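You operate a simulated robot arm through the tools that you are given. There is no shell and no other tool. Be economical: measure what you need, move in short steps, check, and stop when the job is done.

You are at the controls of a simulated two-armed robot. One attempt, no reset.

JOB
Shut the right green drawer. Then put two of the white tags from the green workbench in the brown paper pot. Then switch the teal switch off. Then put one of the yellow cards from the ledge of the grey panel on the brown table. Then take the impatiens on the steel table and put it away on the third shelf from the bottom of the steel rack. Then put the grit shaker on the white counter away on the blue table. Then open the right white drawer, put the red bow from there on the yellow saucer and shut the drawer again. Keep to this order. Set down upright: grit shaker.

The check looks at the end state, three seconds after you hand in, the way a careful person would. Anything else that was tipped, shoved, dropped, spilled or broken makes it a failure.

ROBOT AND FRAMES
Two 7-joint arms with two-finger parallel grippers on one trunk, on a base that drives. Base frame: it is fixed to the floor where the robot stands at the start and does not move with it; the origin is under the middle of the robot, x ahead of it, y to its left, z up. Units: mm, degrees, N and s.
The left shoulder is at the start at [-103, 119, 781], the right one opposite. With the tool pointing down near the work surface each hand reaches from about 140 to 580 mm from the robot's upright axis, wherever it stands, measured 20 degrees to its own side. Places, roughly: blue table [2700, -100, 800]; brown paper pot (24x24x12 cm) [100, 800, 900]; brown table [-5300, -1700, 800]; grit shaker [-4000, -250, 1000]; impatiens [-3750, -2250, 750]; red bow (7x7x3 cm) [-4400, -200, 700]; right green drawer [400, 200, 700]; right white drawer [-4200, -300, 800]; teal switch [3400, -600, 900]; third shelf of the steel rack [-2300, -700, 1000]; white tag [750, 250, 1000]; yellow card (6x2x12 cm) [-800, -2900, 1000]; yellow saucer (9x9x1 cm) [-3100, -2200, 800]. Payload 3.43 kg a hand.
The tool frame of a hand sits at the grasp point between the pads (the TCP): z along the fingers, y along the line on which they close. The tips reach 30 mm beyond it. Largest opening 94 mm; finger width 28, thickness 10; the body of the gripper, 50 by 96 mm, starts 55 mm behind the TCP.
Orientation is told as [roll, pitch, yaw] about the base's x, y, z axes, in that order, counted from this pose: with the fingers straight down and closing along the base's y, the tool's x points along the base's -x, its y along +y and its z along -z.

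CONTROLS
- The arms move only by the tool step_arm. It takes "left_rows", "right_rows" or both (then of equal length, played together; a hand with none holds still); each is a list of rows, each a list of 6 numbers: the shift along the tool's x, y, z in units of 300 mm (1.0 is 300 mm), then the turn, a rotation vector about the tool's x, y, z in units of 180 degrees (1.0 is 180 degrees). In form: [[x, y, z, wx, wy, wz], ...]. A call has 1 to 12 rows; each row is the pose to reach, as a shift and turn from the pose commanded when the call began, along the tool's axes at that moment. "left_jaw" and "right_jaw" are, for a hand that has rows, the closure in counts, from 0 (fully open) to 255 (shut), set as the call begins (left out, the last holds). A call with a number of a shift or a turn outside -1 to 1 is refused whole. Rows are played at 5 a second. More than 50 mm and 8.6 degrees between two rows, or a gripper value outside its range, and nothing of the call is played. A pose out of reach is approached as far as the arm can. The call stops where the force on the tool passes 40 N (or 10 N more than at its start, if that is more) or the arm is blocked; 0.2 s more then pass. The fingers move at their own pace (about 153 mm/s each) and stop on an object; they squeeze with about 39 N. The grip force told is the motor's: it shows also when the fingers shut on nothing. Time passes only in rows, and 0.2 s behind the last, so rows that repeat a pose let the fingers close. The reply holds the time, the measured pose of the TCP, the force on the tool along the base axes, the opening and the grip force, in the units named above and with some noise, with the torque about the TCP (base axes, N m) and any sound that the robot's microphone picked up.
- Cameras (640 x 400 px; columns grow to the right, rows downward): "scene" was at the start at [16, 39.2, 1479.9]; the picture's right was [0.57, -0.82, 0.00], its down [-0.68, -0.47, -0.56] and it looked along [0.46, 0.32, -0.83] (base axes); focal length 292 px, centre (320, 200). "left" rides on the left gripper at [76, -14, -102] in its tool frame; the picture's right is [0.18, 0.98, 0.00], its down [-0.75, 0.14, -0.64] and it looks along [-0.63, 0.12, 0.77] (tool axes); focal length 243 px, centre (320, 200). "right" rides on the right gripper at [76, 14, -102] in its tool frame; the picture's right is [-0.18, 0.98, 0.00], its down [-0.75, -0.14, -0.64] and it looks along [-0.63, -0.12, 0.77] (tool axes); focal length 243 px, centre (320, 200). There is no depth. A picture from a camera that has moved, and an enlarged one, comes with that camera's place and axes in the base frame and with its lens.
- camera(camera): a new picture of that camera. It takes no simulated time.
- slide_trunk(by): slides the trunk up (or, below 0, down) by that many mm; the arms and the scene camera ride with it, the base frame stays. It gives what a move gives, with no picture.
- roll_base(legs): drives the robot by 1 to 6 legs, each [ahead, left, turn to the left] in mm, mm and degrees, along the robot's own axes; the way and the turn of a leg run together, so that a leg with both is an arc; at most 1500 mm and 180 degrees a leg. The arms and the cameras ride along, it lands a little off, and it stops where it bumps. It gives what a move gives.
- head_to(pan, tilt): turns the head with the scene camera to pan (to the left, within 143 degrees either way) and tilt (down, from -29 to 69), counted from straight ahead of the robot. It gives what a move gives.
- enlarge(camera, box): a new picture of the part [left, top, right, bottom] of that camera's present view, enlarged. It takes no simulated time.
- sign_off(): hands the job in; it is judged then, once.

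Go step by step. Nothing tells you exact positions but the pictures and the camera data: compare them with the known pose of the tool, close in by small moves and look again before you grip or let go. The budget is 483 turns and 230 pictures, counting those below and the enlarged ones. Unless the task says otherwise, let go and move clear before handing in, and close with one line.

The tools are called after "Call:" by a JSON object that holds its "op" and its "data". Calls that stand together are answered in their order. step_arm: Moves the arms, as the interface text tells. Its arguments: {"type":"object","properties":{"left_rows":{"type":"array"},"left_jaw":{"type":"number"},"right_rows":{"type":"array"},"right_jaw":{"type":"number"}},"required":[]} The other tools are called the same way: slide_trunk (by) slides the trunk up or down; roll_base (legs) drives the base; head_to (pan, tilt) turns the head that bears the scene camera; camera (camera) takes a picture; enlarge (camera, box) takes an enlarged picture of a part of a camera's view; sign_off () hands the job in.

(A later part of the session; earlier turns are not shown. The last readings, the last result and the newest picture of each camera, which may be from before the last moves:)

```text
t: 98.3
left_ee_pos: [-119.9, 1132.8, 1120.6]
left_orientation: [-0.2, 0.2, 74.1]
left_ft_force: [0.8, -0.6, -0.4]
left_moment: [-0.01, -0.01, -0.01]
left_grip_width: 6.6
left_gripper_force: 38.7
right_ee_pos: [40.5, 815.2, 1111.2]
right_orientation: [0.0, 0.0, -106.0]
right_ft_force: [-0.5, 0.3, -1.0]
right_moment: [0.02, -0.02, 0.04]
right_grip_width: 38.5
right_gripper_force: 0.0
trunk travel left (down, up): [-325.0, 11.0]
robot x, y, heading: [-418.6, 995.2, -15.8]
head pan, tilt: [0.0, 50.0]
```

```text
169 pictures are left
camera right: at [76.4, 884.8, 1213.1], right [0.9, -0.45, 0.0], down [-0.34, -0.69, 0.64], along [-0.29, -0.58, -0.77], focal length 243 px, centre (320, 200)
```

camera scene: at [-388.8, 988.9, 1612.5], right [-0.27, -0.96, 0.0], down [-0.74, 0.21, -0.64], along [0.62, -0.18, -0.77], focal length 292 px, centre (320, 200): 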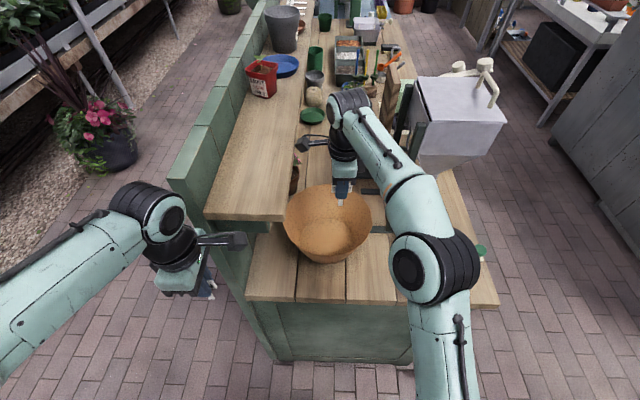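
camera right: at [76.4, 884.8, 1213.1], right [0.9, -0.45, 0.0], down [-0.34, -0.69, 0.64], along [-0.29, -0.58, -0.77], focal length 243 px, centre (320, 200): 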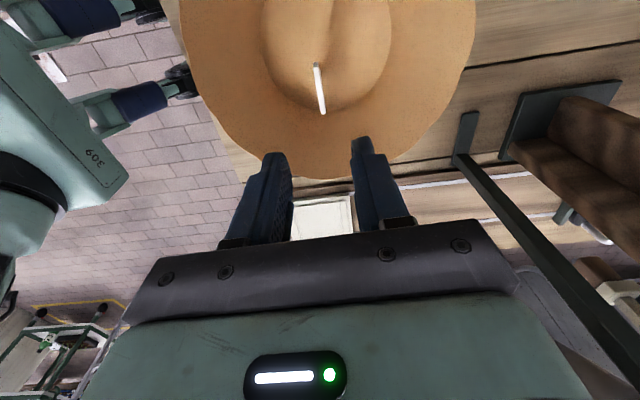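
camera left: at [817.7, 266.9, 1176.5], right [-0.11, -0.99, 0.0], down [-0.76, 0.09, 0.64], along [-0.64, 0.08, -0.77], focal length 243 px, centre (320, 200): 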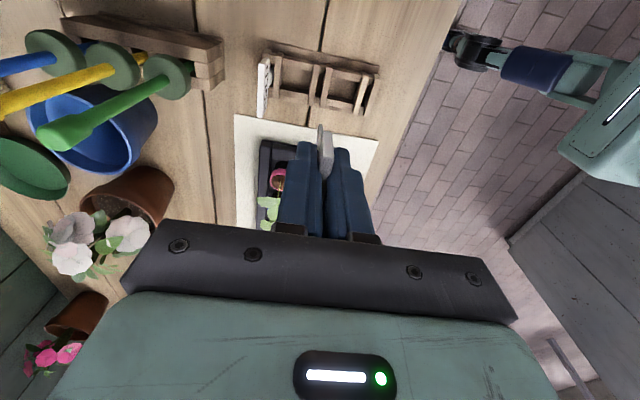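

The first tag lies in the pot. I retract the right hand and shift the base right, so the left arm won't cross the ledge over the bench's back.

Call:
{"op": "step_arm", "data": {"right_rows": [[-0.0626, -0.1048, -0.0541, 0, 0, 0], [-0.1251, -0.2096, -0.1082, 0, 0, 0], [-0.1877, -0.3143, -0.1623, 0, 0, 0], [-0.2502, -0.4191, -0.2164, 0, 0, 0], [-0.3128, -0.5239, -0.2706, 0, 0, 0], [-0.3753, -0.6287, -0.3247, 0, 0, 0], [-0.4379, -0.7334, -0.3788, 0, 0, 0], [-0.5004, -0.8382, -0.4, 0, 0, 0]]}}

Call:
{"op": "roll_base", "data": {"legs": [[0, -190, 0]]}}

Call:
{"op": "head_to", "data": {"pan": 15, "tilt": 40}}

Call:
{"op": "camera", "data": {"camera": "scene"}}

Call:
{"op": "camera", "data": {"camera": "left"}}

```text
t: 100.1
left_ee_pos: [-121.3, 1132.3, 1122.0]
left_orientation: [-0.2, -0.1, 74.1]
left_ft_force: [0.5, -0.1, -0.4]
left_moment: [0.01, -0.04, -0.01]
left_grip_width: 6.6
left_gripper_force: 38.8
right_ee_pos: [-244.2, 738.7, 1230.3]
right_orientation: [0.2, 0.1, -105.8]
right_ft_force: [-0.2, -0.3, -0.2]
right_moment: [0.0, -0.03, 0.02]
right_grip_width: 38.7
right_gripper_force: 0.1
trunk travel left (down, up): [-325.0, 11.0]
robot x, y, heading: [-420.5, 1001.0, -15.8]
head pan, tilt: [0.0, 50.0]
```

```text
t: 102.4
left_ee_pos: [-172.1, 947.8, 1120.8]
left_orientation: [-0.2, -0.1, 73.9]
left_ft_force: [0.2, 0.1, -0.4]
left_moment: [0.01, -0.02, -0.01]
left_grip_width: 6.8
left_gripper_force: 38.7
right_ee_pos: [-295.3, 557.0, 1230.8]
right_orientation: [-0.1, 0.0, -106.0]
right_ft_force: [1.1, -0.2, -0.2]
right_moment: [0.0, 0.01, 0.0]
right_grip_width: 38.8
right_gripper_force: 0.0
trunk travel left (down, up): [-325.0, 11.0]
robot x, y, heading: [-476.5, 814.9, -16.2]
head pan, tilt: [0.0, 50.0]
```

```text
t: 103.2
left_ee_pos: [-172.4, 948.8, 1121.0]
left_orientation: [-0.2, 0.0, 73.9]
left_ft_force: [0.0, 0.0, 1.4]
left_moment: [-0.01, 0.0, 0.02]
left_grip_width: 6.8
left_gripper_force: 38.4
right_ee_pos: [-296.4, 556.2, 1230.7]
right_orientation: [0.0, 0.0, -106.0]
right_ft_force: [1.1, 0.5, 0.0]
right_moment: [0.01, 0.0, -0.01]
right_grip_width: 38.7
right_gripper_force: 0.1
trunk travel left (down, up): [-325.0, 11.0]
robot x, y, heading: [-475.7, 814.5, -16.1]
head pan, tilt: [15.0, 40.0]
```

```text
168 pictures are left
camera scene: at [-431.3, 824.7, 1626.6], right [-0.02, -1.0, 0.0], down [-0.64, 0.01, -0.77], along [0.77, -0.01, -0.64], focal length 292 px, centre (320, 200)
```

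scene: 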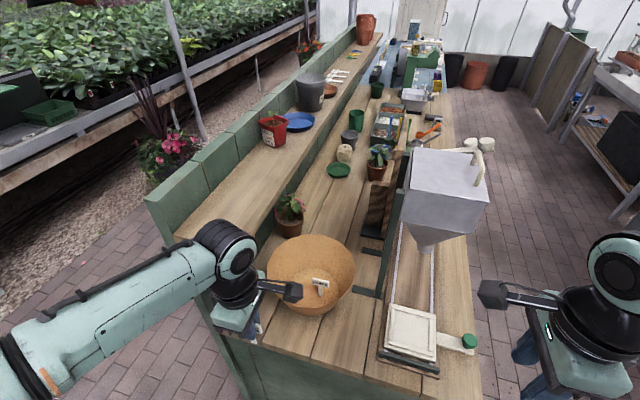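

```text
167 pictures are left
camera left: at [-180.2, 870.6, 1223.1], right [-1.0, 0.1, 0.0], down [0.07, 0.76, 0.64], along [0.06, 0.64, -0.77], focal length 243 px, centre (320, 200)
```

left: 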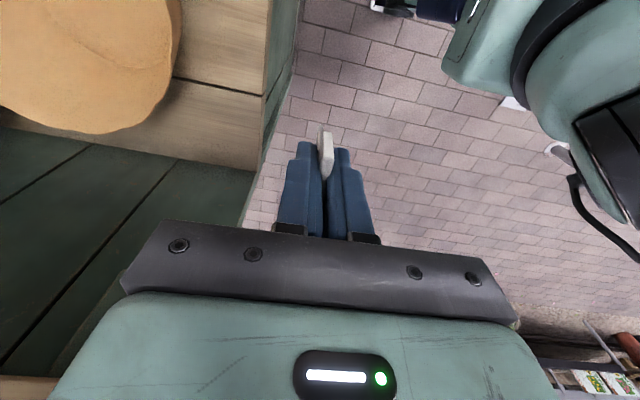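

The ledge front edge lies about 70 mm beyond the pot's centre line, so I shift the base 100 mm further right to keep the forearm clear, then bring the hand in.

Call:
{"op": "roll_base", "data": {"legs": [[0, -100, 0]]}}

Call:
{"op": "step_arm", "data": {"left_rows": [[-0.02, 0.0, 0.0, 0, 0, 0], [-0.04, -0.1, 0, 0, 0, 0], [-0.05, -0.22, 0, 0, 0, 0]]}}

Call:
{"op": "camera", "data": {"camera": "scene"}}

```text
t: 104.7
left_ee_pos: [-199.1, 852.1, 1121.6]
left_orientation: [-0.2, 0.1, 73.9]
left_ft_force: [-0.8, 0.5, 0.1]
left_moment: [0.0, 0.0, 0.03]
left_grip_width: 6.6
left_gripper_force: 39.0
right_ee_pos: [-322.3, 461.2, 1229.4]
right_orientation: [0.0, 0.0, -106.1]
right_ft_force: [-0.2, 0.6, -1.4]
right_moment: [0.03, -0.01, -0.02]
right_grip_width: 38.7
right_gripper_force: 0.0
trunk travel left (down, up): [-325.0, 11.0]
robot x, y, heading: [-499.4, 722.2, -16.0]
head pan, tilt: [15.0, 40.0]
```

```text
t: 105.5
left_ee_pos: [-129.5, 847.9, 1122.6]
left_orientation: [-0.1, 0.0, 74.0]
left_ft_force: [0.4, 0.2, 0.4]
left_moment: [0.03, -0.01, 0.01]
left_grip_width: 6.7
left_gripper_force: 38.9
right_ee_pos: [-321.9, 459.9, 1230.4]
right_orientation: [0.1, 0.0, -106.0]
right_ft_force: [0.1, -0.3, -0.5]
right_moment: [0.0, 0.01, 0.03]
right_grip_width: 38.3
right_gripper_force: 0.0
trunk travel left (down, up): [-325.0, 11.0]
robot x, y, heading: [-501.0, 718.1, -16.0]
head pan, tilt: [15.0, 40.0]
```

```text
166 pictures are left
camera scene: at [-457.5, 728.7, 1626.7], right [-0.02, -1.0, 0.0], down [-0.64, 0.01, -0.77], along [0.77, -0.01, -0.64], focal length 292 px, centre (320, 200)
```

scene: 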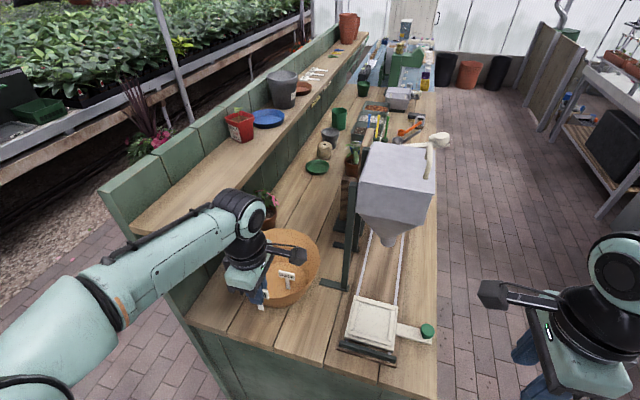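

The forearm looks to pass above the ledge. I advance half the way and look.

Call:
{"op": "step_arm", "data": {"left_rows": [[-0.02, -0.13, 0.0, 0, 0, 0], [-0.04, -0.27, 0, 0, 0, 0]]}}

Call:
{"op": "camera", "data": {"camera": "scene"}}

Call:
{"op": "camera", "data": {"camera": "left"}}

```text
t: 106.1
left_ee_pos: [-48.4, 836.6, 1120.0]
left_orientation: [-0.1, 0.0, 73.9]
left_ft_force: [0.8, -1.2, 0.4]
left_moment: [0.01, -0.02, 0.01]
left_grip_width: 6.7
left_gripper_force: 38.6
right_ee_pos: [-322.0, 461.4, 1229.6]
right_orientation: [0.0, -0.1, -106.0]
right_ft_force: [0.2, 0.8, 0.2]
right_moment: [-0.01, 0.01, -0.01]
right_grip_width: 38.7
right_gripper_force: 0.1
trunk travel left (down, up): [-325.0, 11.0]
robot x, y, heading: [-503.7, 718.8, -16.0]
head pan, tilt: [15.0, 40.0]
```

```text
165 pictures are left
camera scene: at [-457.4, 728.7, 1626.7], right [-0.02, -1.0, 0.0], down [-0.64, 0.01, -0.77], along [0.77, -0.01, -0.64], focal length 292 px, centre (320, 200)
```

scene: 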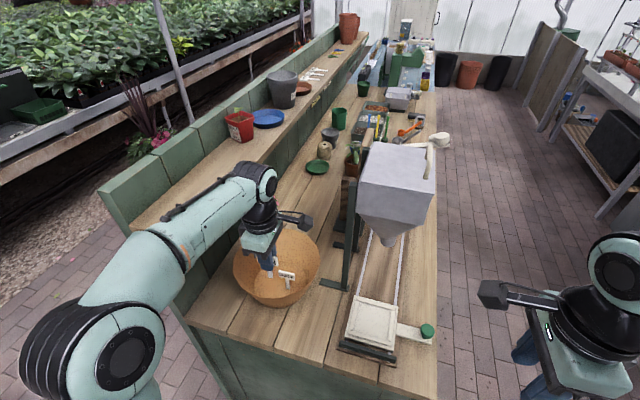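

```text
164 pictures are left
camera left: at [-56.4, 759.7, 1222.4], right [-1.0, 0.09, 0.0], down [0.07, 0.76, 0.64], along [0.06, 0.64, -0.77], focal length 243 px, centre (320, 200)
```

left: 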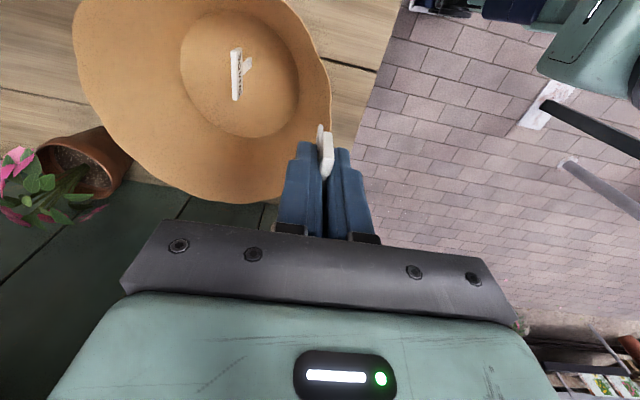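

The forearm will be close to the ledge corner if I simply lower, so I tilt the hand 30° (wrist away from the ledge, tips pointing into the pot) while moving over the pot.

Call:
{"op": "step_arm", "data": {"left_rows": [[0.01, 0, 0, 0, -0.042, 0], [0.02, -0.05, 0, 0, -0.084, 0], [0.03, -0.12, 0, 0, -0.125, 0], [0.035, -0.19, 0, 0, -0.167, 0], [0.035, -0.26, 0, 0, -0.167, 0]]}}

Call:
{"op": "camera", "data": {"camera": "scene"}}

Call:
{"op": "camera", "data": {"camera": "left"}}

```text
t: 107.3
left_ee_pos: [22.2, 805.8, 1123.5]
left_orientation: [-0.1, -30.3, 74.1]
left_ft_force: [0.1, -0.6, 0.2]
left_moment: [-0.02, -0.02, 0.02]
left_grip_width: 6.8
left_gripper_force: 39.0
right_ee_pos: [-323.1, 460.6, 1229.6]
right_orientation: [0.0, 0.0, -106.0]
right_ft_force: [-1.3, 0.2, -0.6]
right_moment: [-0.01, 0.0, -0.02]
right_grip_width: 38.6
right_gripper_force: 0.2
trunk travel left (down, up): [-325.0, 11.0]
robot x, y, heading: [-497.0, 719.4, -16.2]
head pan, tilt: [15.0, 40.0]
```

```text
163 pictures are left
camera scene: at [-458.1, 729.2, 1626.6], right [-0.02, -1.0, 0.0], down [-0.64, 0.01, -0.77], along [0.77, -0.01, -0.64], focal length 292 px, centre (320, 200)
```

scene: 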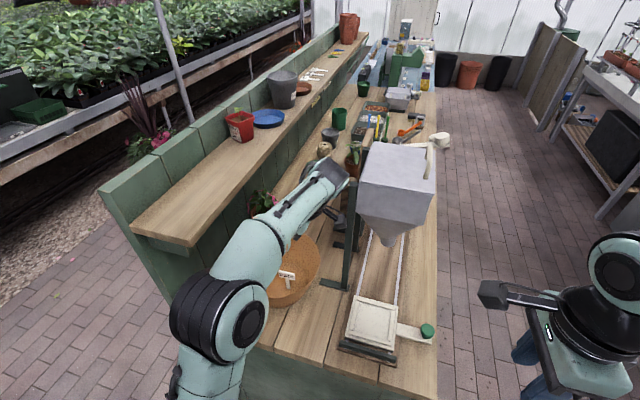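

```text
162 pictures are left
camera left: at [2.8, 689.8, 1172.4], right [-0.99, 0.12, -0.09], down [-0.05, 0.36, 0.93], along [0.14, 0.93, -0.35], focal length 243 px, centre (320, 200)
```

left: 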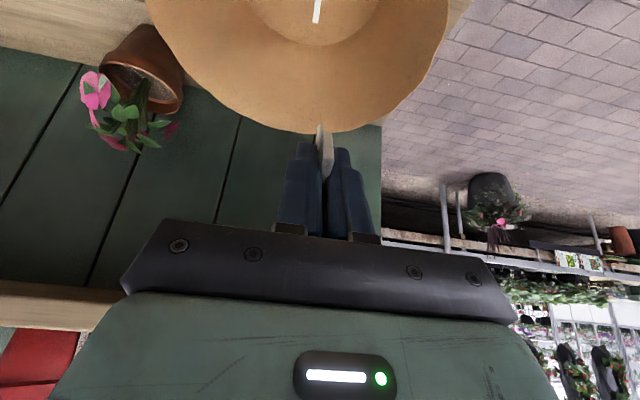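

The arm is now clear of the ledge. I lower straight down 130 mm so the tag goes into the pot.

Call:
{"op": "step_arm", "data": {"left_rows": [[0.054, 0, 0.094, 0, 0, 0], [0.108, 0, 0.188, 0, 0, 0], [0.163, 0, 0.281, 0, 0, 0], [0.217, 0, 0.375, 0, 0, 0]]}}

Call:
{"op": "camera", "data": {"camera": "left"}}

Call:
{"op": "camera", "data": {"camera": "scene"}}

```text
t: 108.3
left_ee_pos: [22.4, 806.4, 992.1]
left_orientation: [-0.2, -30.0, 74.1]
left_ft_force: [-0.1, -0.5, 0.4]
left_moment: [0.04, -0.04, -0.03]
left_grip_width: 6.4
left_gripper_force: 39.2
right_ee_pos: [-322.6, 460.5, 1229.8]
right_orientation: [0.0, 0.0, -106.0]
right_ft_force: [0.6, 0.0, -0.3]
right_moment: [0.02, 0.03, -0.02]
right_grip_width: 38.7
right_gripper_force: 0.0
trunk travel left (down, up): [-325.0, 11.0]
robot x, y, heading: [-500.4, 718.8, -16.1]
head pan, tilt: [15.0, 40.0]
```

```text
161 pictures are left
camera left: at [3.0, 688.9, 1042.6], right [-0.99, 0.12, -0.1], down [-0.05, 0.36, 0.93], along [0.14, 0.93, -0.35], focal length 243 px, centre (320, 200)
```

left: 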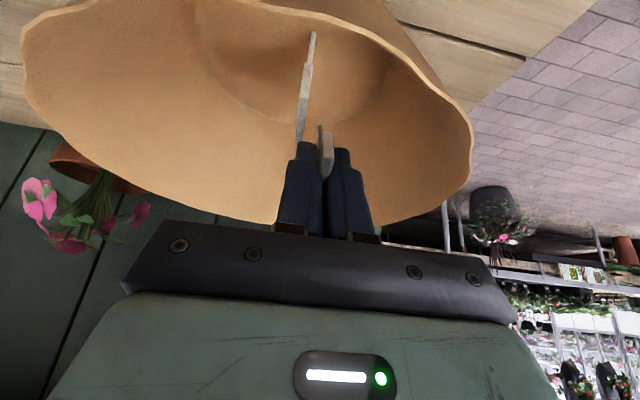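

```text
160 pictures are left
camera scene: at [-458.4, 728.9, 1626.6], right [-0.02, -1.0, 0.0], down [-0.64, 0.01, -0.77], along [0.77, -0.01, -0.64], focal length 292 px, centre (320, 200)
```

scene: 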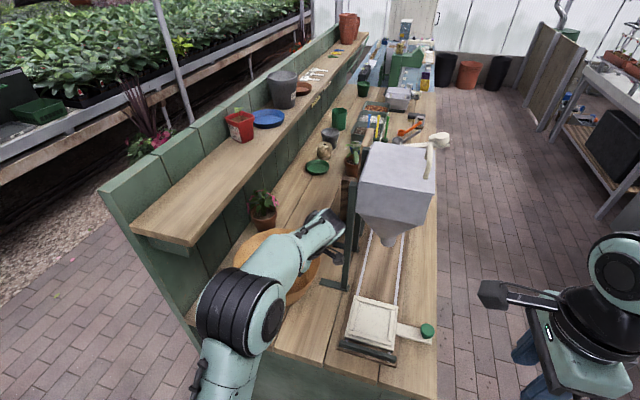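

The tag is inside the rim. I lower another 25 mm and release.

Call:
{"op": "step_arm", "data": {"left_rows": [[0.021, 0, 0.036, 0, 0, 0], [0.042, 0, 0.072, 0, 0, 0]]}}

Call:
{"op": "step_arm", "data": {"left_rows": [[0, 0, 0, 0, 0, 0], [0, 0, 0, 0, 0, 0], [0, 0, 0, 0, 0, 0]], "left_jaw": 170}}

Call:
{"op": "step_arm", "data": {"left_rows": [[-0.06, 0, -0.104, 0, 0, 0], [-0.13, 0, -0.225, 0, 0, 0], [-0.2, 0, -0.35, 0, 0, 0], [-0.26, 0, -0.45, 0, 0, 0]]}}

Call:
{"op": "camera", "data": {"camera": "left"}}

```text
t: 108.9
left_ee_pos: [21.2, 805.9, 966.0]
left_orientation: [-0.2, -30.1, 74.0]
left_ft_force: [1.0, -0.7, -0.6]
left_moment: [0.0, 0.0, -0.03]
left_grip_width: 6.7
left_gripper_force: 38.7
right_ee_pos: [-322.1, 459.9, 1230.2]
right_orientation: [0.0, 0.0, -106.0]
right_ft_force: [0.2, -0.2, 0.1]
right_moment: [0.03, 0.01, -0.02]
right_grip_width: 38.7
right_gripper_force: 0.0
trunk travel left (down, up): [-325.0, 11.0]
robot x, y, heading: [-503.1, 715.3, -16.0]
head pan, tilt: [15.0, 40.0]
```

```text
t: 109.7
left_ee_pos: [21.6, 805.5, 967.4]
left_orientation: [-0.2, -30.1, 74.1]
left_ft_force: [-0.4, 0.2, 0.1]
left_moment: [0.01, 0.01, 0.0]
left_grip_width: 31.0
left_gripper_force: 0.1
right_ee_pos: [-322.7, 461.1, 1230.1]
right_orientation: [0.0, 0.0, -106.0]
right_ft_force: [1.3, 0.4, 0.2]
right_moment: [0.05, 0.04, -0.02]
right_grip_width: 38.8
right_gripper_force: 0.0
trunk travel left (down, up): [-325.0, 11.0]
robot x, y, heading: [-499.9, 721.4, -16.0]
head pan, tilt: [15.0, 40.0]
```

```text
t: 110.7
left_ee_pos: [22.0, 803.4, 1122.3]
left_orientation: [-0.1, -30.2, 74.0]
left_ft_force: [0.3, 0.2, 0.1]
left_moment: [0.01, 0.0, -0.01]
left_grip_width: 31.5
left_gripper_force: 0.1
right_ee_pos: [-322.6, 461.3, 1230.0]
right_orientation: [0.0, 0.0, -106.1]
right_ft_force: [0.0, 0.9, 1.0]
right_moment: [-0.01, -0.02, 0.01]
right_grip_width: 38.8
right_gripper_force: 0.0
trunk travel left (down, up): [-325.0, 11.0]
robot x, y, heading: [-500.5, 720.0, -16.0]
head pan, tilt: [15.0, 40.0]
```

```text
159 pictures are left
camera left: at [2.3, 687.3, 1171.8], right [-0.99, 0.12, -0.09], down [-0.05, 0.36, 0.93], along [0.14, 0.93, -0.35], focal length 243 px, centre (320, 200)
```

left: 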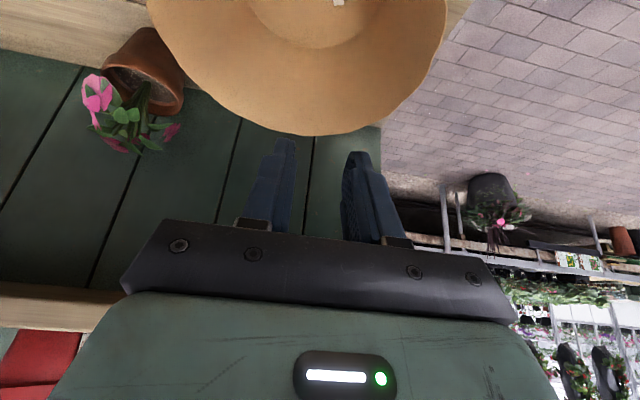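

Released. I retract the hand, level it, and check the pot.

Call:
{"op": "step_arm", "data": {"left_rows": [[0, 0.15, 0, 0, 0, 0], [0, 0.3, 0, 0, 0, 0], [0, 0.45, 0, 0, 0.042, 0], [0, 0.6, 0, 0, 0.084, 0], [0, 0.74, 0, 0, 0.125, 0], [0, 0.8, 0, 0, 0.167, 0]]}}

Call:
{"op": "camera", "data": {"camera": "scene"}}

```text
t: 112.1
left_ee_pos: [-210.7, 872.6, 1122.9]
left_orientation: [-0.2, 0.0, 73.9]
left_ft_force: [0.1, -0.4, -0.6]
left_moment: [0.01, 0.03, 0.01]
left_grip_width: 31.3
left_gripper_force: 0.0
right_ee_pos: [-322.6, 461.1, 1230.2]
right_orientation: [0.0, -0.1, -106.0]
right_ft_force: [0.3, -0.6, 0.8]
right_moment: [0.03, 0.0, -0.01]
right_grip_width: 38.7
right_gripper_force: 0.1
trunk travel left (down, up): [-325.0, 11.0]
robot x, y, heading: [-501.8, 718.3, -15.9]
head pan, tilt: [15.0, 40.0]
```

```text
158 pictures are left
camera scene: at [-459.0, 729.6, 1626.6], right [-0.02, -1.0, 0.0], down [-0.64, 0.01, -0.77], along [0.77, -0.01, -0.64], focal length 292 px, centre (320, 200)
```

scene: 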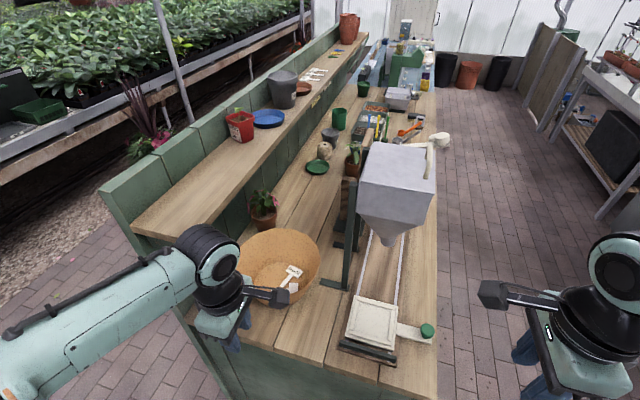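

Both tags lie in the pot. I bring both hands back to a neutral carry orientation before the long drive to the teal switch.

Call:
{"op": "step_arm", "data": {"left_rows": [[0, 0, 0, 0, 0, 0.042], [0, 0, 0, 0, 0, 0.084], [0, 0, 0, 0, 0, 0.125], [0, 0, 0, 0, 0, 0.167], [0, 0, 0, 0, 0, 0.208], [0, 0, 0, 0, 0, 0.25], [0, 0, 0, 0, 0, 0.292], [0, 0, 0, 0, 0, 0.333], [0, 0, 0, 0, 0, 0.375], [0, 0, 0, 0, 0, 0.417], [0, 0, 0, 0, 0, 0.458], [0, 0, 0, 0, 0, 0.5]], "left_jaw": 0, "right_rows": [[0, 0, 0.03, 0, 0, -0.042], [0, 0, 0.06, 0, 0, -0.084], [0, 0, 0.1, 0, 0, -0.125], [0, 0, 0.14, 0, 0, -0.167], [0, 0, 0.18, 0, 0, -0.208], [0, 0, 0.22, 0, 0, -0.25], [0, 0, 0.26, 0, 0, -0.292], [0, 0, 0.3, 0, 0, -0.333], [0, 0, 0.33, 0, 0, -0.375], [0, 0, 0.36, 0, 0, -0.417], [0, 0, 0.36, 0, 0, -0.458], [0, 0, 0.36, 0, 0, -0.5]], "right_jaw": 0}}

Call:
{"op": "roll_base", "data": {"legs": [[0, -850, 0], [1500, 0, 0], [1500, 0, 0]]}}

Call:
{"op": "head_to", "data": {"pan": 0, "tilt": 20}}

Call:
{"op": "camera", "data": {"camera": "scene"}}

```text
t: 114.7
left_ee_pos: [-208.9, 871.7, 1122.6]
left_orientation: [0.0, -0.2, -16.3]
left_ft_force: [-0.3, 0.3, -0.3]
left_moment: [0.01, 0.0, -0.01]
left_grip_width: 94.3
left_gripper_force: 0.0
right_ee_pos: [-323.5, 460.9, 1121.7]
right_orientation: [0.0, 0.0, -15.9]
right_ft_force: [-0.9, -0.3, -0.1]
right_moment: [-0.03, 0.0, -0.01]
right_grip_width: 94.0
right_gripper_force: 0.0
trunk travel left (down, up): [-325.0, 11.0]
robot x, y, heading: [-501.6, 718.3, -15.8]
head pan, tilt: [15.0, 40.0]
```

```text
t: 136.7
left_ee_pos: [2468.0, -710.1, 1121.6]
left_orientation: [0.0, -0.2, -15.1]
left_ft_force: [-0.2, -0.6, -0.4]
left_moment: [0.02, -0.02, -0.01]
left_grip_width: 94.1
left_gripper_force: 0.1
right_ee_pos: [2360.3, -1122.9, 1121.4]
right_orientation: [-0.1, -0.1, -15.0]
right_ft_force: [0.1, -0.6, 0.2]
right_moment: [0.01, 0.01, 0.02]
right_grip_width: 94.1
right_gripper_force: 0.1
trunk travel left (down, up): [-325.0, 11.0]
robot x, y, heading: [2181.6, -867.8, -15.1]
head pan, tilt: [15.0, 40.0]
```

```text
t: 137.6
left_ee_pos: [2468.2, -709.5, 1121.6]
left_orientation: [-0.1, -0.3, -15.1]
left_ft_force: [0.0, -1.2, -0.2]
left_moment: [-0.02, -0.01, 0.01]
left_grip_width: 93.9
left_gripper_force: 0.1
right_ee_pos: [2362.6, -1122.8, 1122.5]
right_orientation: [0.0, 0.1, -15.0]
right_ft_force: [-0.4, 0.5, 0.6]
right_moment: [-0.03, 0.04, 0.01]
right_grip_width: 93.9
right_gripper_force: 0.1
trunk travel left (down, up): [-325.0, 11.0]
robot x, y, heading: [2178.3, -867.5, -15.2]
head pan, tilt: [0.0, 20.0]
```

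```text
157 pictures are left
camera scene: at [2225.8, -881.0, 1658.0], right [-0.26, -0.97, 0.0], down [-0.33, 0.09, -0.94], along [0.91, -0.24, -0.34], focal length 292 px, centre (320, 200)
```

scene: 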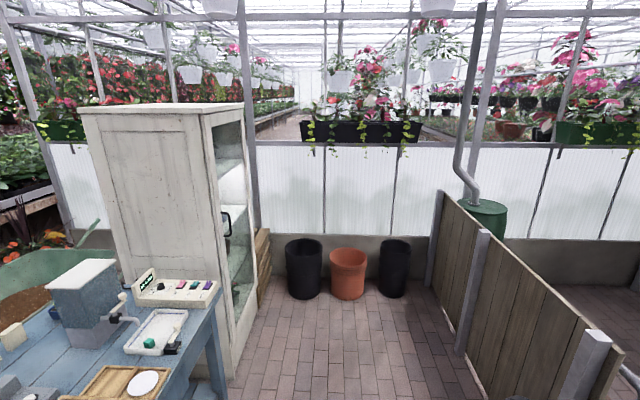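

I see the blue table's far end with a cream control panel. I zoom in for the teal switch.

Call:
{"op": "enlarge", "data": {"camera": "scene", "box": [110, 250, 240, 340]}}

```text
4.44 times, centred on (175, 295) of scene
camera zoom: at [2225.8, -881.0, 1658.0], right [-0.26, -0.97, 0.0], down [-0.33, 0.09, -0.94], along [0.91, -0.24, -0.34], focal length 1298 px, centre (964, -222)
```

zoom: 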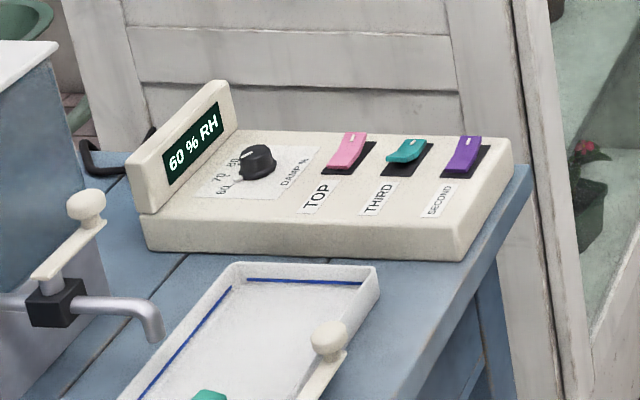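

The panel is on the table's far end, with pink, teal and purple rockers; teal stands the other way from the rest. I drive beside it and turn to face the table.

Call:
{"op": "roll_base", "data": {"legs": [[960, 0, 0], [0, 0, 88]]}}

Call:
{"op": "head_to", "data": {"pan": -10, "tilt": 50}}

Call:
{"op": "camera", "data": {"camera": "scene"}}

```text
t: 146.3
left_ee_pos: [2960.1, -823.3, 1122.4]
left_orientation: [-0.1, -0.1, 72.2]
left_ft_force: [-0.4, 0.0, -0.5]
left_moment: [0.03, 0.01, 0.02]
left_grip_width: 93.9
left_gripper_force: 0.0
right_ee_pos: [3367.8, -948.2, 1122.9]
right_orientation: [0.0, 0.1, 72.3]
right_ft_force: [0.1, -0.3, -0.1]
right_moment: [0.05, 0.02, 0.0]
right_grip_width: 94.1
right_gripper_force: 0.1
trunk travel left (down, up): [-325.0, 11.0]
robot x, y, heading: [3103.8, -1117.9, 72.3]
head pan, tilt: [0.0, 20.0]
```

```text
t: 147.2
left_ee_pos: [2961.1, -822.6, 1121.7]
left_orientation: [0.0, -0.1, 72.2]
left_ft_force: [-0.1, -0.4, -0.4]
left_moment: [0.03, 0.02, 0.02]
left_grip_width: 94.3
left_gripper_force: 0.0
right_ee_pos: [3367.6, -948.1, 1122.8]
right_orientation: [0.0, 0.0, 72.2]
right_ft_force: [0.6, 0.2, -0.7]
right_moment: [0.01, 0.03, 0.04]
right_grip_width: 93.8
right_gripper_force: 0.0
trunk travel left (down, up): [-325.0, 11.0]
robot x, y, heading: [3102.0, -1118.6, 72.2]
head pan, tilt: [-10.0, 50.0]
```

```text
155 pictures are left
camera scene: at [3125.6, -1093.7, 1612.5], right [0.88, -0.47, 0.0], down [-0.36, -0.68, -0.64], along [0.3, 0.57, -0.77], focal length 292 px, centre (320, 200)
```

scene: 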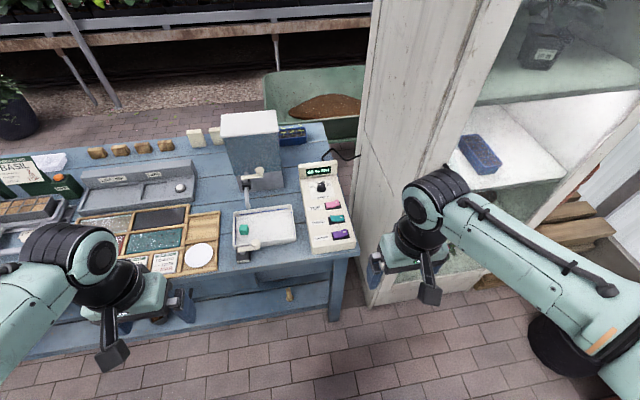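

I zoom on the panel to see the rocker states from here.

Call:
{"op": "enlarge", "data": {"camera": "scene", "box": [285, 155, 375, 260]}}

```text
3.81 times, centred on (330, 208) of scene
camera zoom: at [3125.6, -1093.7, 1612.5], right [0.88, -0.47, 0.0], down [-0.36, -0.68, -0.64], along [0.3, 0.57, -0.77], focal length 1113 px, centre (282, 171)
```

zoom: 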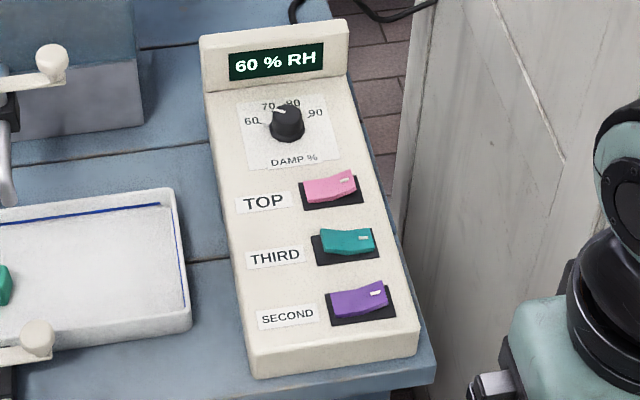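

The teal rocker is pressed at its marked right end (on); pink and purple are the other way. I close in and bring the closed right hand above the teal rocker's raised left end.

Call:
{"op": "roll_base", "data": {"legs": [[110, 0, 0]]}}

Call:
{"op": "step_arm", "data": {"right_rows": [[-0.095, 0.015, 0.067, 0, 0, 0], [-0.19, 0.031, 0.135, 0, 0, 0], [-0.285, 0.046, 0.2, 0, 0, 0], [-0.38, 0.061, 0.27, 0, 0, 0], [-0.475, 0.077, 0.337, 0, 0, 0], [-0.57, 0.092, 0.405, 0, 0, 0], [-0.665, 0.108, 0.47, 0, 0, 0], [-0.76, 0.123, 0.54, 0, 0, 0]], "right_jaw": 255}}

Call:
{"op": "camera", "data": {"camera": "scene"}}

Call:
{"op": "camera", "data": {"camera": "right"}}

```text
t: 148.4
left_ee_pos: [2993.2, -719.0, 1121.5]
left_orientation: [0.0, -0.3, 72.2]
left_ft_force: [-0.7, -0.3, -0.2]
left_moment: [0.02, 0.04, -0.04]
left_grip_width: 93.8
left_gripper_force: 0.2
right_ee_pos: [3400.2, -844.2, 1121.9]
right_orientation: [0.0, 0.0, 72.2]
right_ft_force: [0.0, 0.0, 0.5]
right_moment: [0.0, 0.0, -0.03]
right_grip_width: 93.9
right_gripper_force: 0.1
trunk travel left (down, up): [-325.0, 11.0]
robot x, y, heading: [3136.3, -1013.5, 71.9]
head pan, tilt: [-10.0, 50.0]
```

```text
t: 150.2
left_ee_pos: [2993.6, -718.6, 1120.7]
left_orientation: [0.0, -0.1, 72.1]
left_ft_force: [0.6, 0.3, 0.4]
left_moment: [-0.02, -0.02, 0.03]
left_grip_width: 94.1
left_gripper_force: 0.0
right_ee_pos: [3435.8, -616.1, 958.7]
right_orientation: [0.0, 0.0, 72.2]
right_ft_force: [0.2, -0.5, -0.3]
right_moment: [-0.06, 0.0, 0.0]
right_grip_width: 0.1
right_gripper_force: 32.1
trunk travel left (down, up): [-325.0, 11.0]
robot x, y, heading: [3134.6, -1012.7, 72.1]
head pan, tilt: [-10.0, 50.0]
```

```text
153 pictures are left
camera scene: at [3159.2, -988.9, 1612.5], right [0.88, -0.47, 0.0], down [-0.36, -0.68, -0.64], along [0.3, 0.57, -0.77], focal length 292 px, centre (320, 200)
```

scene: 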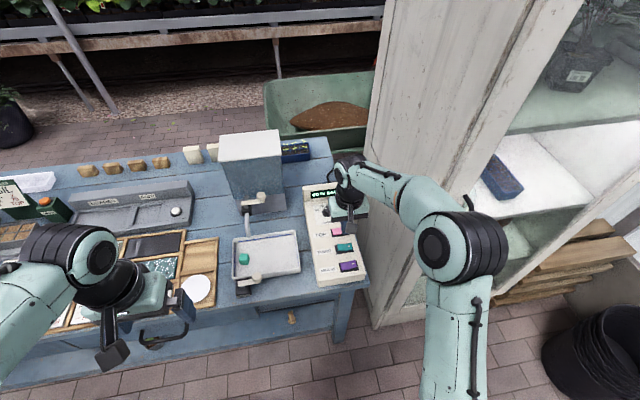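

```text
152 pictures are left
camera right: at [3399.3, -685.1, 1061.1], right [-0.88, 0.48, 0.0], down [0.37, 0.67, 0.64], along [0.31, 0.56, -0.77], focal length 243 px, centre (320, 200)
```

right: 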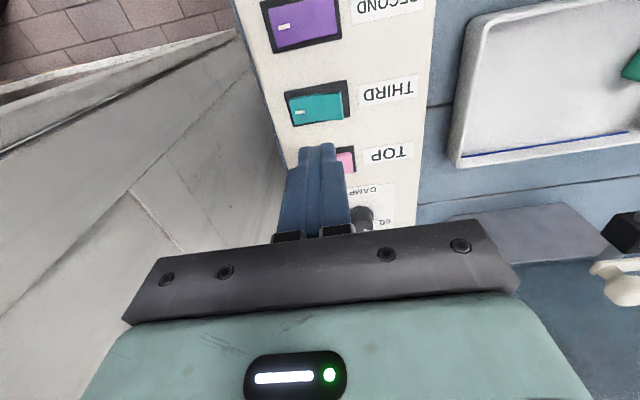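

I estimate the rocker at z≈850–880. I move 15 mm toward its left end, lower 40 mm and look again to sharpen.

Call:
{"op": "step_arm", "data": {"right_rows": [[0.02, 0.04, 0.06, 0, 0, 0], [0.02, 0.04, 0.133, 0, 0, 0]]}}

Call:
{"op": "camera", "data": {"camera": "right"}}

```text
t: 150.8
left_ee_pos: [2994.5, -718.8, 1122.5]
left_orientation: [0.0, -0.3, 72.3]
left_ft_force: [-0.1, -0.6, 1.2]
left_moment: [-0.03, 0.04, 0.0]
left_grip_width: 94.1
left_gripper_force: 0.1
right_ee_pos: [3421.8, -619.1, 920.3]
right_orientation: [0.1, 0.0, 72.1]
right_ft_force: [0.3, 0.2, -0.3]
right_moment: [0.02, 0.02, 0.03]
right_grip_width: 0.0
right_gripper_force: 33.2
trunk travel left (down, up): [-325.0, 11.0]
robot x, y, heading: [3139.0, -1011.0, 72.1]
head pan, tilt: [-10.0, 50.0]
```

```text
151 pictures are left
camera right: at [3386.1, -687.3, 1021.8], right [-0.88, 0.48, 0.0], down [0.37, 0.67, 0.64], along [0.31, 0.57, -0.77], focal length 243 px, centre (320, 200)
```

right: 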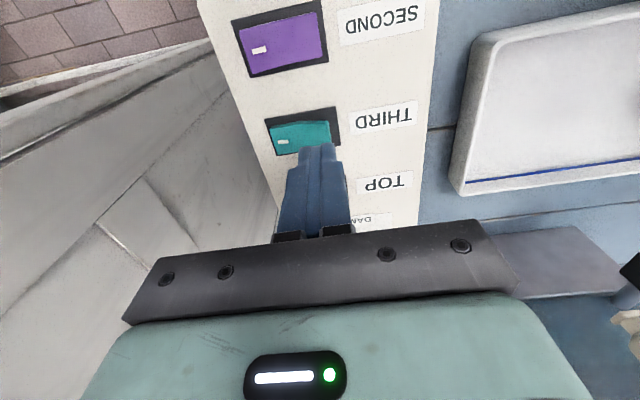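

The rocker centre triangulates to [3435,-625,858], and I'm right above its left end. I press down in small steps.

Call:
{"op": "step_arm", "data": {"right_rows": [[0, 0, 0.03, 0, 0, 0], [0, 0, 0.06, 0, 0, 0], [0, 0, 0.08, 0, 0, 0], [0, 0, 0.095, 0, 0, 0], [0, 0, 0.11, 0, 0, 0], [0, 0, 0.12, 0, 0, 0]]}}

Call:
{"op": "camera", "data": {"camera": "right"}}

```text
t: 152.2
left_ee_pos: [2992.6, -719.9, 1122.3]
left_orientation: [0.1, -0.3, 72.2]
left_ft_force: [0.0, -0.6, -0.5]
left_moment: [0.02, 0.0, 0.02]
left_grip_width: 93.9
left_gripper_force: 0.1
right_ee_pos: [3421.9, -618.5, 888.7]
right_orientation: [0.1, -0.4, 72.2]
right_ft_force: [-6.9, -4.3, 25.7]
right_moment: [-0.34, 0.05, -0.06]
right_grip_width: 0.4
right_gripper_force: 32.6
trunk travel left (down, up): [-325.0, 11.0]
robot x, y, heading: [3135.3, -1013.8, 72.5]
head pan, tilt: [-10.0, 50.0]
heard: click
```

```text
150 pictures are left
camera right: at [3385.2, -687.7, 989.6], right [-0.88, 0.47, 0.0], down [0.36, 0.67, 0.65], along [0.31, 0.57, -0.76], focal length 243 px, centre (320, 200)
```

right: 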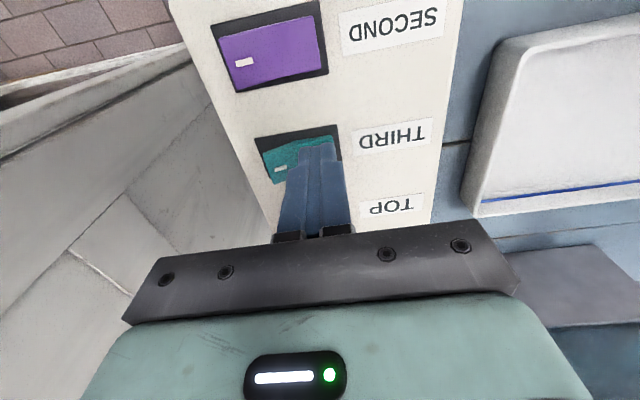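

A click was heard. I rise and retract, then check the rocker's new state.

Call:
{"op": "step_arm", "data": {"right_rows": [[0, 0, -0.05, 0, 0, 0], [0, 0, -0.2, 0, 0, 0], [0.1, 0, -0.32, 0, 0, 0], [0.2, -0.02, -0.42, 0, 0, 0], [0.32, -0.04, -0.5, 0, 0, 0], [0.45, -0.06, -0.57, 0, 0, 0], [0.58, -0.08, -0.64, 0, 0, 0], [0.7, -0.12, -0.7, 0, 0, 0]]}}

Call:
{"op": "enlarge", "data": {"camera": "scene", "box": [290, 170, 380, 290]}}

```text
t: 154.0
left_ee_pos: [2994.5, -718.7, 1122.0]
left_orientation: [0.1, -0.3, 72.2]
left_ft_force: [0.7, -0.4, 0.5]
left_moment: [0.03, 0.02, -0.02]
left_grip_width: 93.8
left_gripper_force: 0.1
right_ee_pos: [3391.9, -830.8, 1094.8]
right_orientation: [0.0, -0.1, 72.1]
right_ft_force: [0.7, -0.5, -0.3]
right_moment: [0.01, -0.02, -0.03]
right_grip_width: 0.0
right_gripper_force: 33.2
trunk travel left (down, up): [-325.0, 11.0]
robot x, y, heading: [3139.3, -1017.0, 71.9]
head pan, tilt: [-10.0, 50.0]
heard: click
```

```text
3.33 times, centred on (335, 230) of scene
camera zoom: at [3159.0, -991.4, 1612.4], right [0.88, -0.47, 0.0], down [-0.36, -0.68, -0.64], along [0.3, 0.57, -0.77], focal length 974 px, centre (270, 100)
```

zoom: 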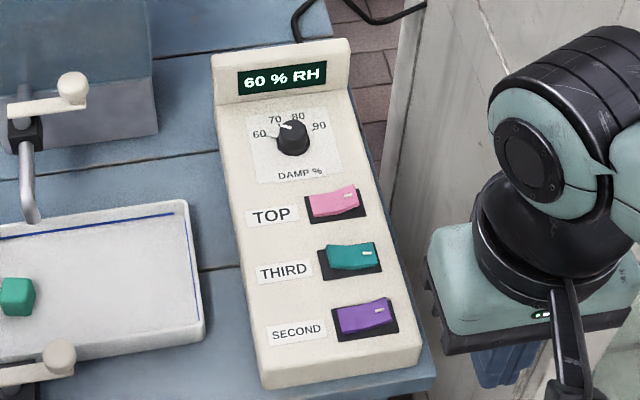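

A second click came on release; I need a closer look at the rocker and the cabinet light.

Call:
{"op": "enlarge", "data": {"camera": "scene", "box": [325, 225, 375, 260]}}

Call:
{"op": "camera", "data": {"camera": "scene"}}

Call:
{"op": "camera", "data": {"camera": "right"}}

```text
11.43 times, centred on (350, 242) of scene
camera zoom: at [3159.0, -991.4, 1612.4], right [0.88, -0.47, 0.0], down [-0.36, -0.68, -0.64], along [0.3, 0.57, -0.77], focal length 3339 px, centre (-23, -286)
```

zoom: 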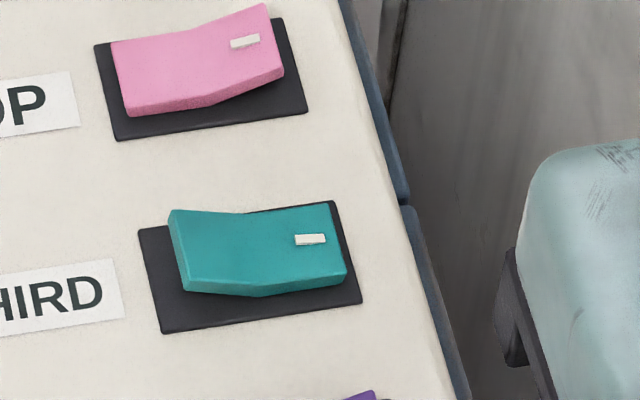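

```text
147 pictures are left
camera scene: at [3159.0, -991.4, 1612.4], right [0.88, -0.47, 0.0], down [-0.36, -0.68, -0.64], along [0.3, 0.57, -0.77], focal length 292 px, centre (320, 200)
```

scene: 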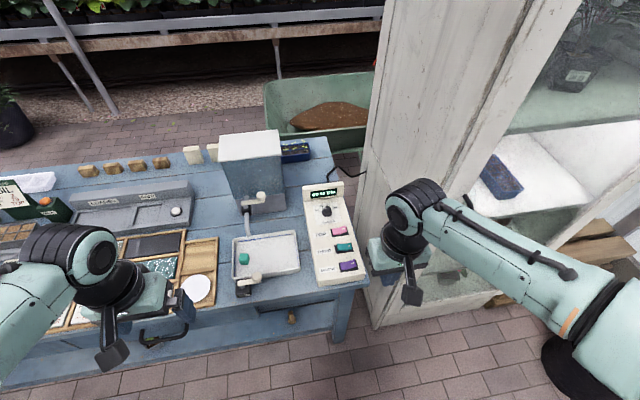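

```text
146 pictures are left
camera right: at [3355.5, -899.3, 1197.0], right [-0.88, 0.48, 0.0], down [0.36, 0.67, 0.64], along [0.31, 0.57, -0.77], focal length 243 px, centre (320, 200)
```

right: 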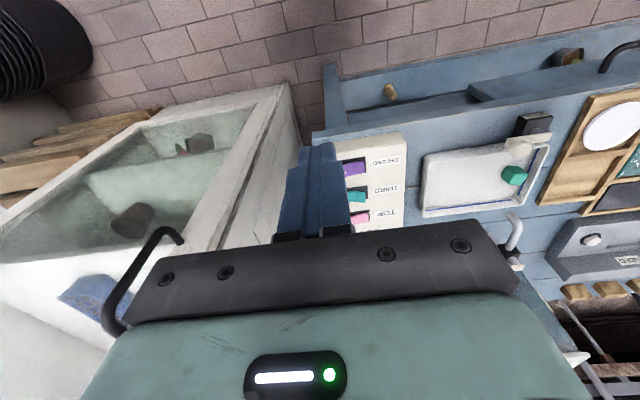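

The rocker returned: I had not pushed it deep enough. I go back and press deeper at the same spot.

Call:
{"op": "step_arm", "data": {"right_rows": [[-0.12, 0.04, 0.06, 0, 0, 0], [-0.25, 0.06, 0.13, 0, 0, 0], [-0.38, 0.08, 0.2, 0, 0, 0], [-0.5, 0.1, 0.28, 0, 0, 0], [-0.6, 0.118, 0.38, 0, 0, 0], [-0.7, 0.12, 0.48, 0, 0, 0], [-0.7, 0.12, 0.59, 0, 0, 0]]}}

Call:
{"op": "camera", "data": {"camera": "right"}}

```text
t: 155.6
left_ee_pos: [2993.0, -718.7, 1122.2]
left_orientation: [0.0, -0.2, 72.2]
left_ft_force: [1.0, 0.6, 0.0]
left_moment: [0.01, 0.0, -0.01]
left_grip_width: 93.9
left_gripper_force: 0.1
right_ee_pos: [3423.6, -617.8, 918.5]
right_orientation: [0.0, -0.1, 72.1]
right_ft_force: [-0.8, 0.2, 0.0]
right_moment: [-0.01, -0.04, -0.02]
right_grip_width: 0.0
right_gripper_force: 32.9
trunk travel left (down, up): [-325.0, 11.0]
robot x, y, heading: [3136.5, -1014.6, 72.0]
head pan, tilt: [-10.0, 50.0]
```

```text
145 pictures are left
camera right: at [3386.9, -687.2, 1020.0], right [-0.88, 0.48, 0.0], down [0.36, 0.67, 0.64], along [0.31, 0.57, -0.77], focal length 243 px, centre (320, 200)
```

right: 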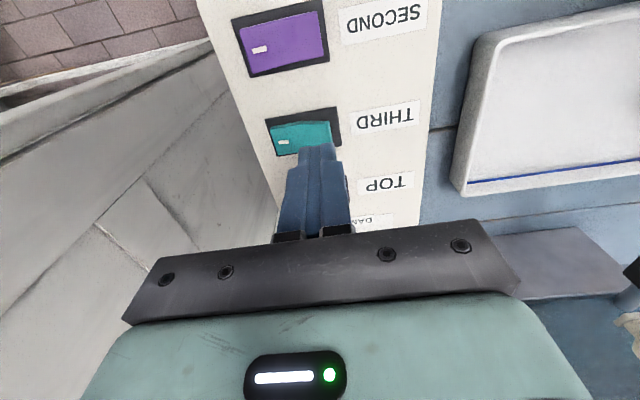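

Aligned again. I press down deeper, holding briefly.

Call:
{"op": "step_arm", "data": {"right_rows": [[0.01, 0.01, 0.06, 0, 0, 0], [0.01, 0.01, 0.1, 0, 0, 0], [0.01, 0.01, 0.12, 0, 0, 0], [0.01, 0.01, 0.135, 0, 0, 0], [0.01, 0.01, 0.15, 0, 0, 0], [0.01, 0.01, 0.165, 0, 0, 0], [0.01, 0.01, 0.18, 0, 0, 0]]}}

Call:
{"op": "camera", "data": {"camera": "right"}}

```text
t: 156.5
left_ee_pos: [2993.0, -721.3, 1122.3]
left_orientation: [0.1, -0.3, 72.3]
left_ft_force: [-0.3, -0.7, 0.1]
left_moment: [-0.03, 0.02, -0.03]
left_grip_width: 94.2
left_gripper_force: 0.1
right_ee_pos: [3416.7, -618.3, 887.1]
right_orientation: [0.2, -0.5, 72.2]
right_ft_force: [-5.1, -12.0, 24.5]
right_moment: [-0.64, 0.02, -0.15]
right_grip_width: 0.0
right_gripper_force: 33.1
trunk travel left (down, up): [-325.0, 11.0]
robot x, y, heading: [3137.4, -1012.1, 72.1]
head pan, tilt: [-10.0, 50.0]
heard: click
stopped in row 4 (right hand): the force on the tool passed its limit at 46 N (the readings are from after the stop); the commanded pose is now the measured one
```

```text
144 pictures are left
camera right: at [3380.9, -688.9, 988.6], right [-0.88, 0.48, 0.01], down [0.37, 0.67, 0.65], along [0.31, 0.57, -0.76], focal length 243 px, centre (320, 200)
```

right: 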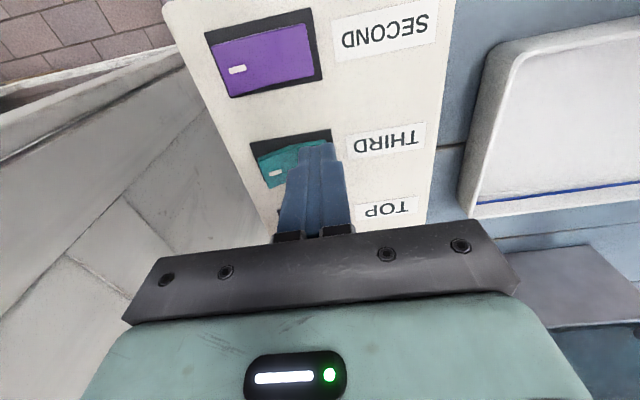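

The rocker looks flipped under the finger. I rise straight up slowly and listen.

Call:
{"op": "step_arm", "data": {"right_rows": [[0, 0, -0.015, 0, 0, 0], [0, 0, -0.03, 0, 0, 0], [0, 0, -0.06, 0, 0, 0], [0, 0, -0.13, 0, 0, 0]]}}

Call:
{"op": "camera", "data": {"camera": "right"}}

```text
t: 157.5
left_ee_pos: [2993.3, -717.8, 1121.5]
left_orientation: [0.0, -0.2, 72.2]
left_ft_force: [-0.2, 0.3, -1.4]
left_moment: [-0.02, -0.01, -0.03]
left_grip_width: 94.0
left_gripper_force: 0.0
right_ee_pos: [3419.4, -618.7, 924.0]
right_orientation: [0.1, -0.5, 72.2]
right_ft_force: [0.0, 0.3, -0.6]
right_moment: [0.0, 0.02, 0.02]
right_grip_width: 0.0
right_gripper_force: 32.4
trunk travel left (down, up): [-325.0, 11.0]
robot x, y, heading: [3139.2, -1018.1, 71.9]
head pan, tilt: [-10.0, 50.0]
```

```text
143 pictures are left
camera right: at [3383.4, -687.6, 1025.0], right [-0.88, 0.48, 0.0], down [0.36, 0.67, 0.65], along [0.31, 0.57, -0.76], focal length 243 px, centre (320, 200)
```

right: 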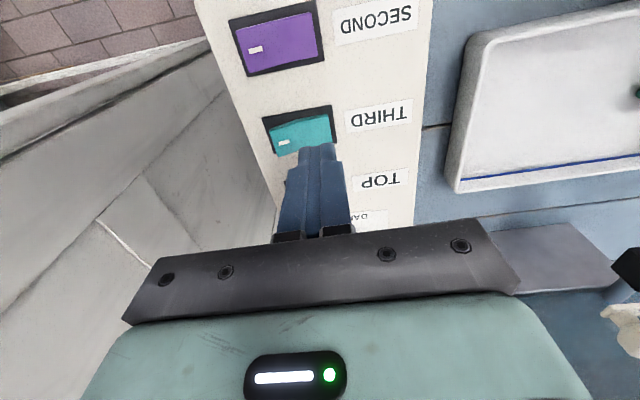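

No return click this time. I retract and zoom to verify.

Call:
{"op": "step_arm", "data": {"right_rows": [[0, 0, -0.15, 0, 0, 0], [0.1, 0, -0.26, 0, 0, 0], [0.2, -0.02, -0.36, 0, 0, 0], [0.32, -0.04, -0.42, 0, 0, 0], [0.45, -0.06, -0.48, 0, 0, 0], [0.58, -0.08, -0.54, 0, 0, 0], [0.7, -0.12, -0.6, 0, 0, 0]]}}

Call:
{"op": "enlarge", "data": {"camera": "scene", "box": [325, 220, 375, 275]}}

Call:
{"op": "camera", "data": {"camera": "scene"}}

```text
t: 159.1
left_ee_pos: [2992.9, -720.7, 1121.6]
left_orientation: [0.0, -0.2, 72.2]
left_ft_force: [-0.1, 0.3, 0.1]
left_moment: [0.05, 0.03, 0.0]
left_grip_width: 94.3
left_gripper_force: 0.0
right_ee_pos: [3387.8, -829.7, 1101.2]
right_orientation: [0.1, -0.6, 72.1]
right_ft_force: [-0.3, 0.0, 0.3]
right_moment: [0.01, -0.01, 0.01]
right_grip_width: 0.0
right_gripper_force: 33.4
trunk travel left (down, up): [-325.0, 11.0]
robot x, y, heading: [3137.3, -1012.1, 72.4]
head pan, tilt: [-10.0, 50.0]
```

```text
7.27 times, centred on (350, 248) of scene
camera zoom: at [3158.8, -991.6, 1612.4], right [0.88, -0.47, 0.0], down [-0.36, -0.68, -0.64], along [0.3, 0.57, -0.77], focal length 2125 px, centre (102, -146)
```

zoom: 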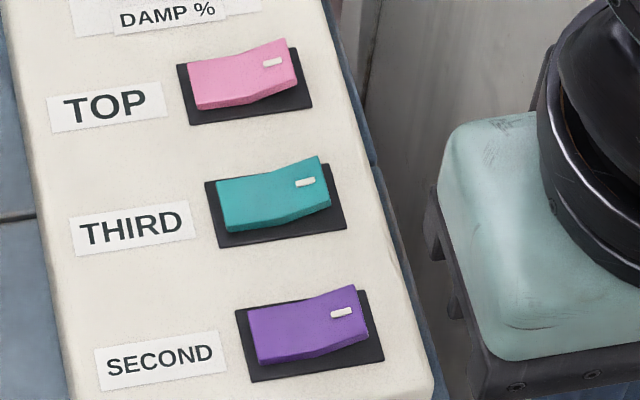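

```text
141 pictures are left
camera scene: at [3158.8, -991.6, 1612.4], right [0.88, -0.47, 0.0], down [-0.36, -0.68, -0.64], along [0.3, 0.57, -0.77], focal length 292 px, centre (320, 200)
```

scene: 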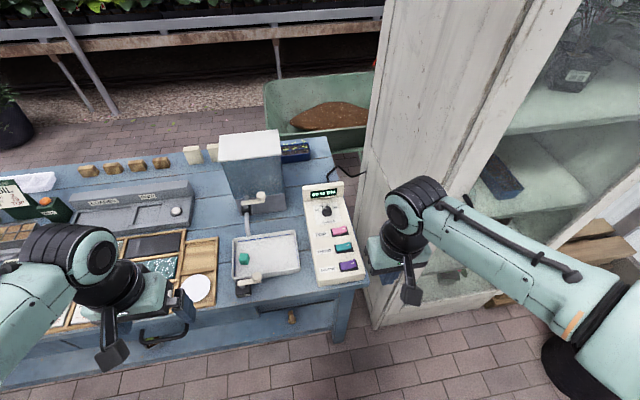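

The teal switch is off and the third shelf's light went out. Now I back off and strafe along the aisle to the west toward the grey panel's ledge.

Call:
{"op": "roll_base", "data": {"legs": [[-250, 0, 0], [0, 1500, 0], [0, 1500, 0]]}}

```text
t: 186.5
left_ee_pos: [105.4, -9.7, 1122.5]
left_orientation: [0.0, -0.2, 71.2]
left_ft_force: [-0.1, -0.7, 0.6]
left_moment: [-0.01, 0.05, 0.0]
left_grip_width: 94.0
left_gripper_force: 0.0
right_ee_pos: [498.2, -125.7, 1102.6]
right_orientation: [0.1, -0.5, 71.1]
right_ft_force: [-0.4, -0.4, 0.4]
right_moment: [0.01, 0.0, 0.0]
right_grip_width: 0.0
right_gripper_force: 33.0
trunk travel left (down, up): [-325.0, 11.0]
robot x, y, heading: [244.5, -310.8, 70.8]
head pan, tilt: [-10.0, 50.0]
```

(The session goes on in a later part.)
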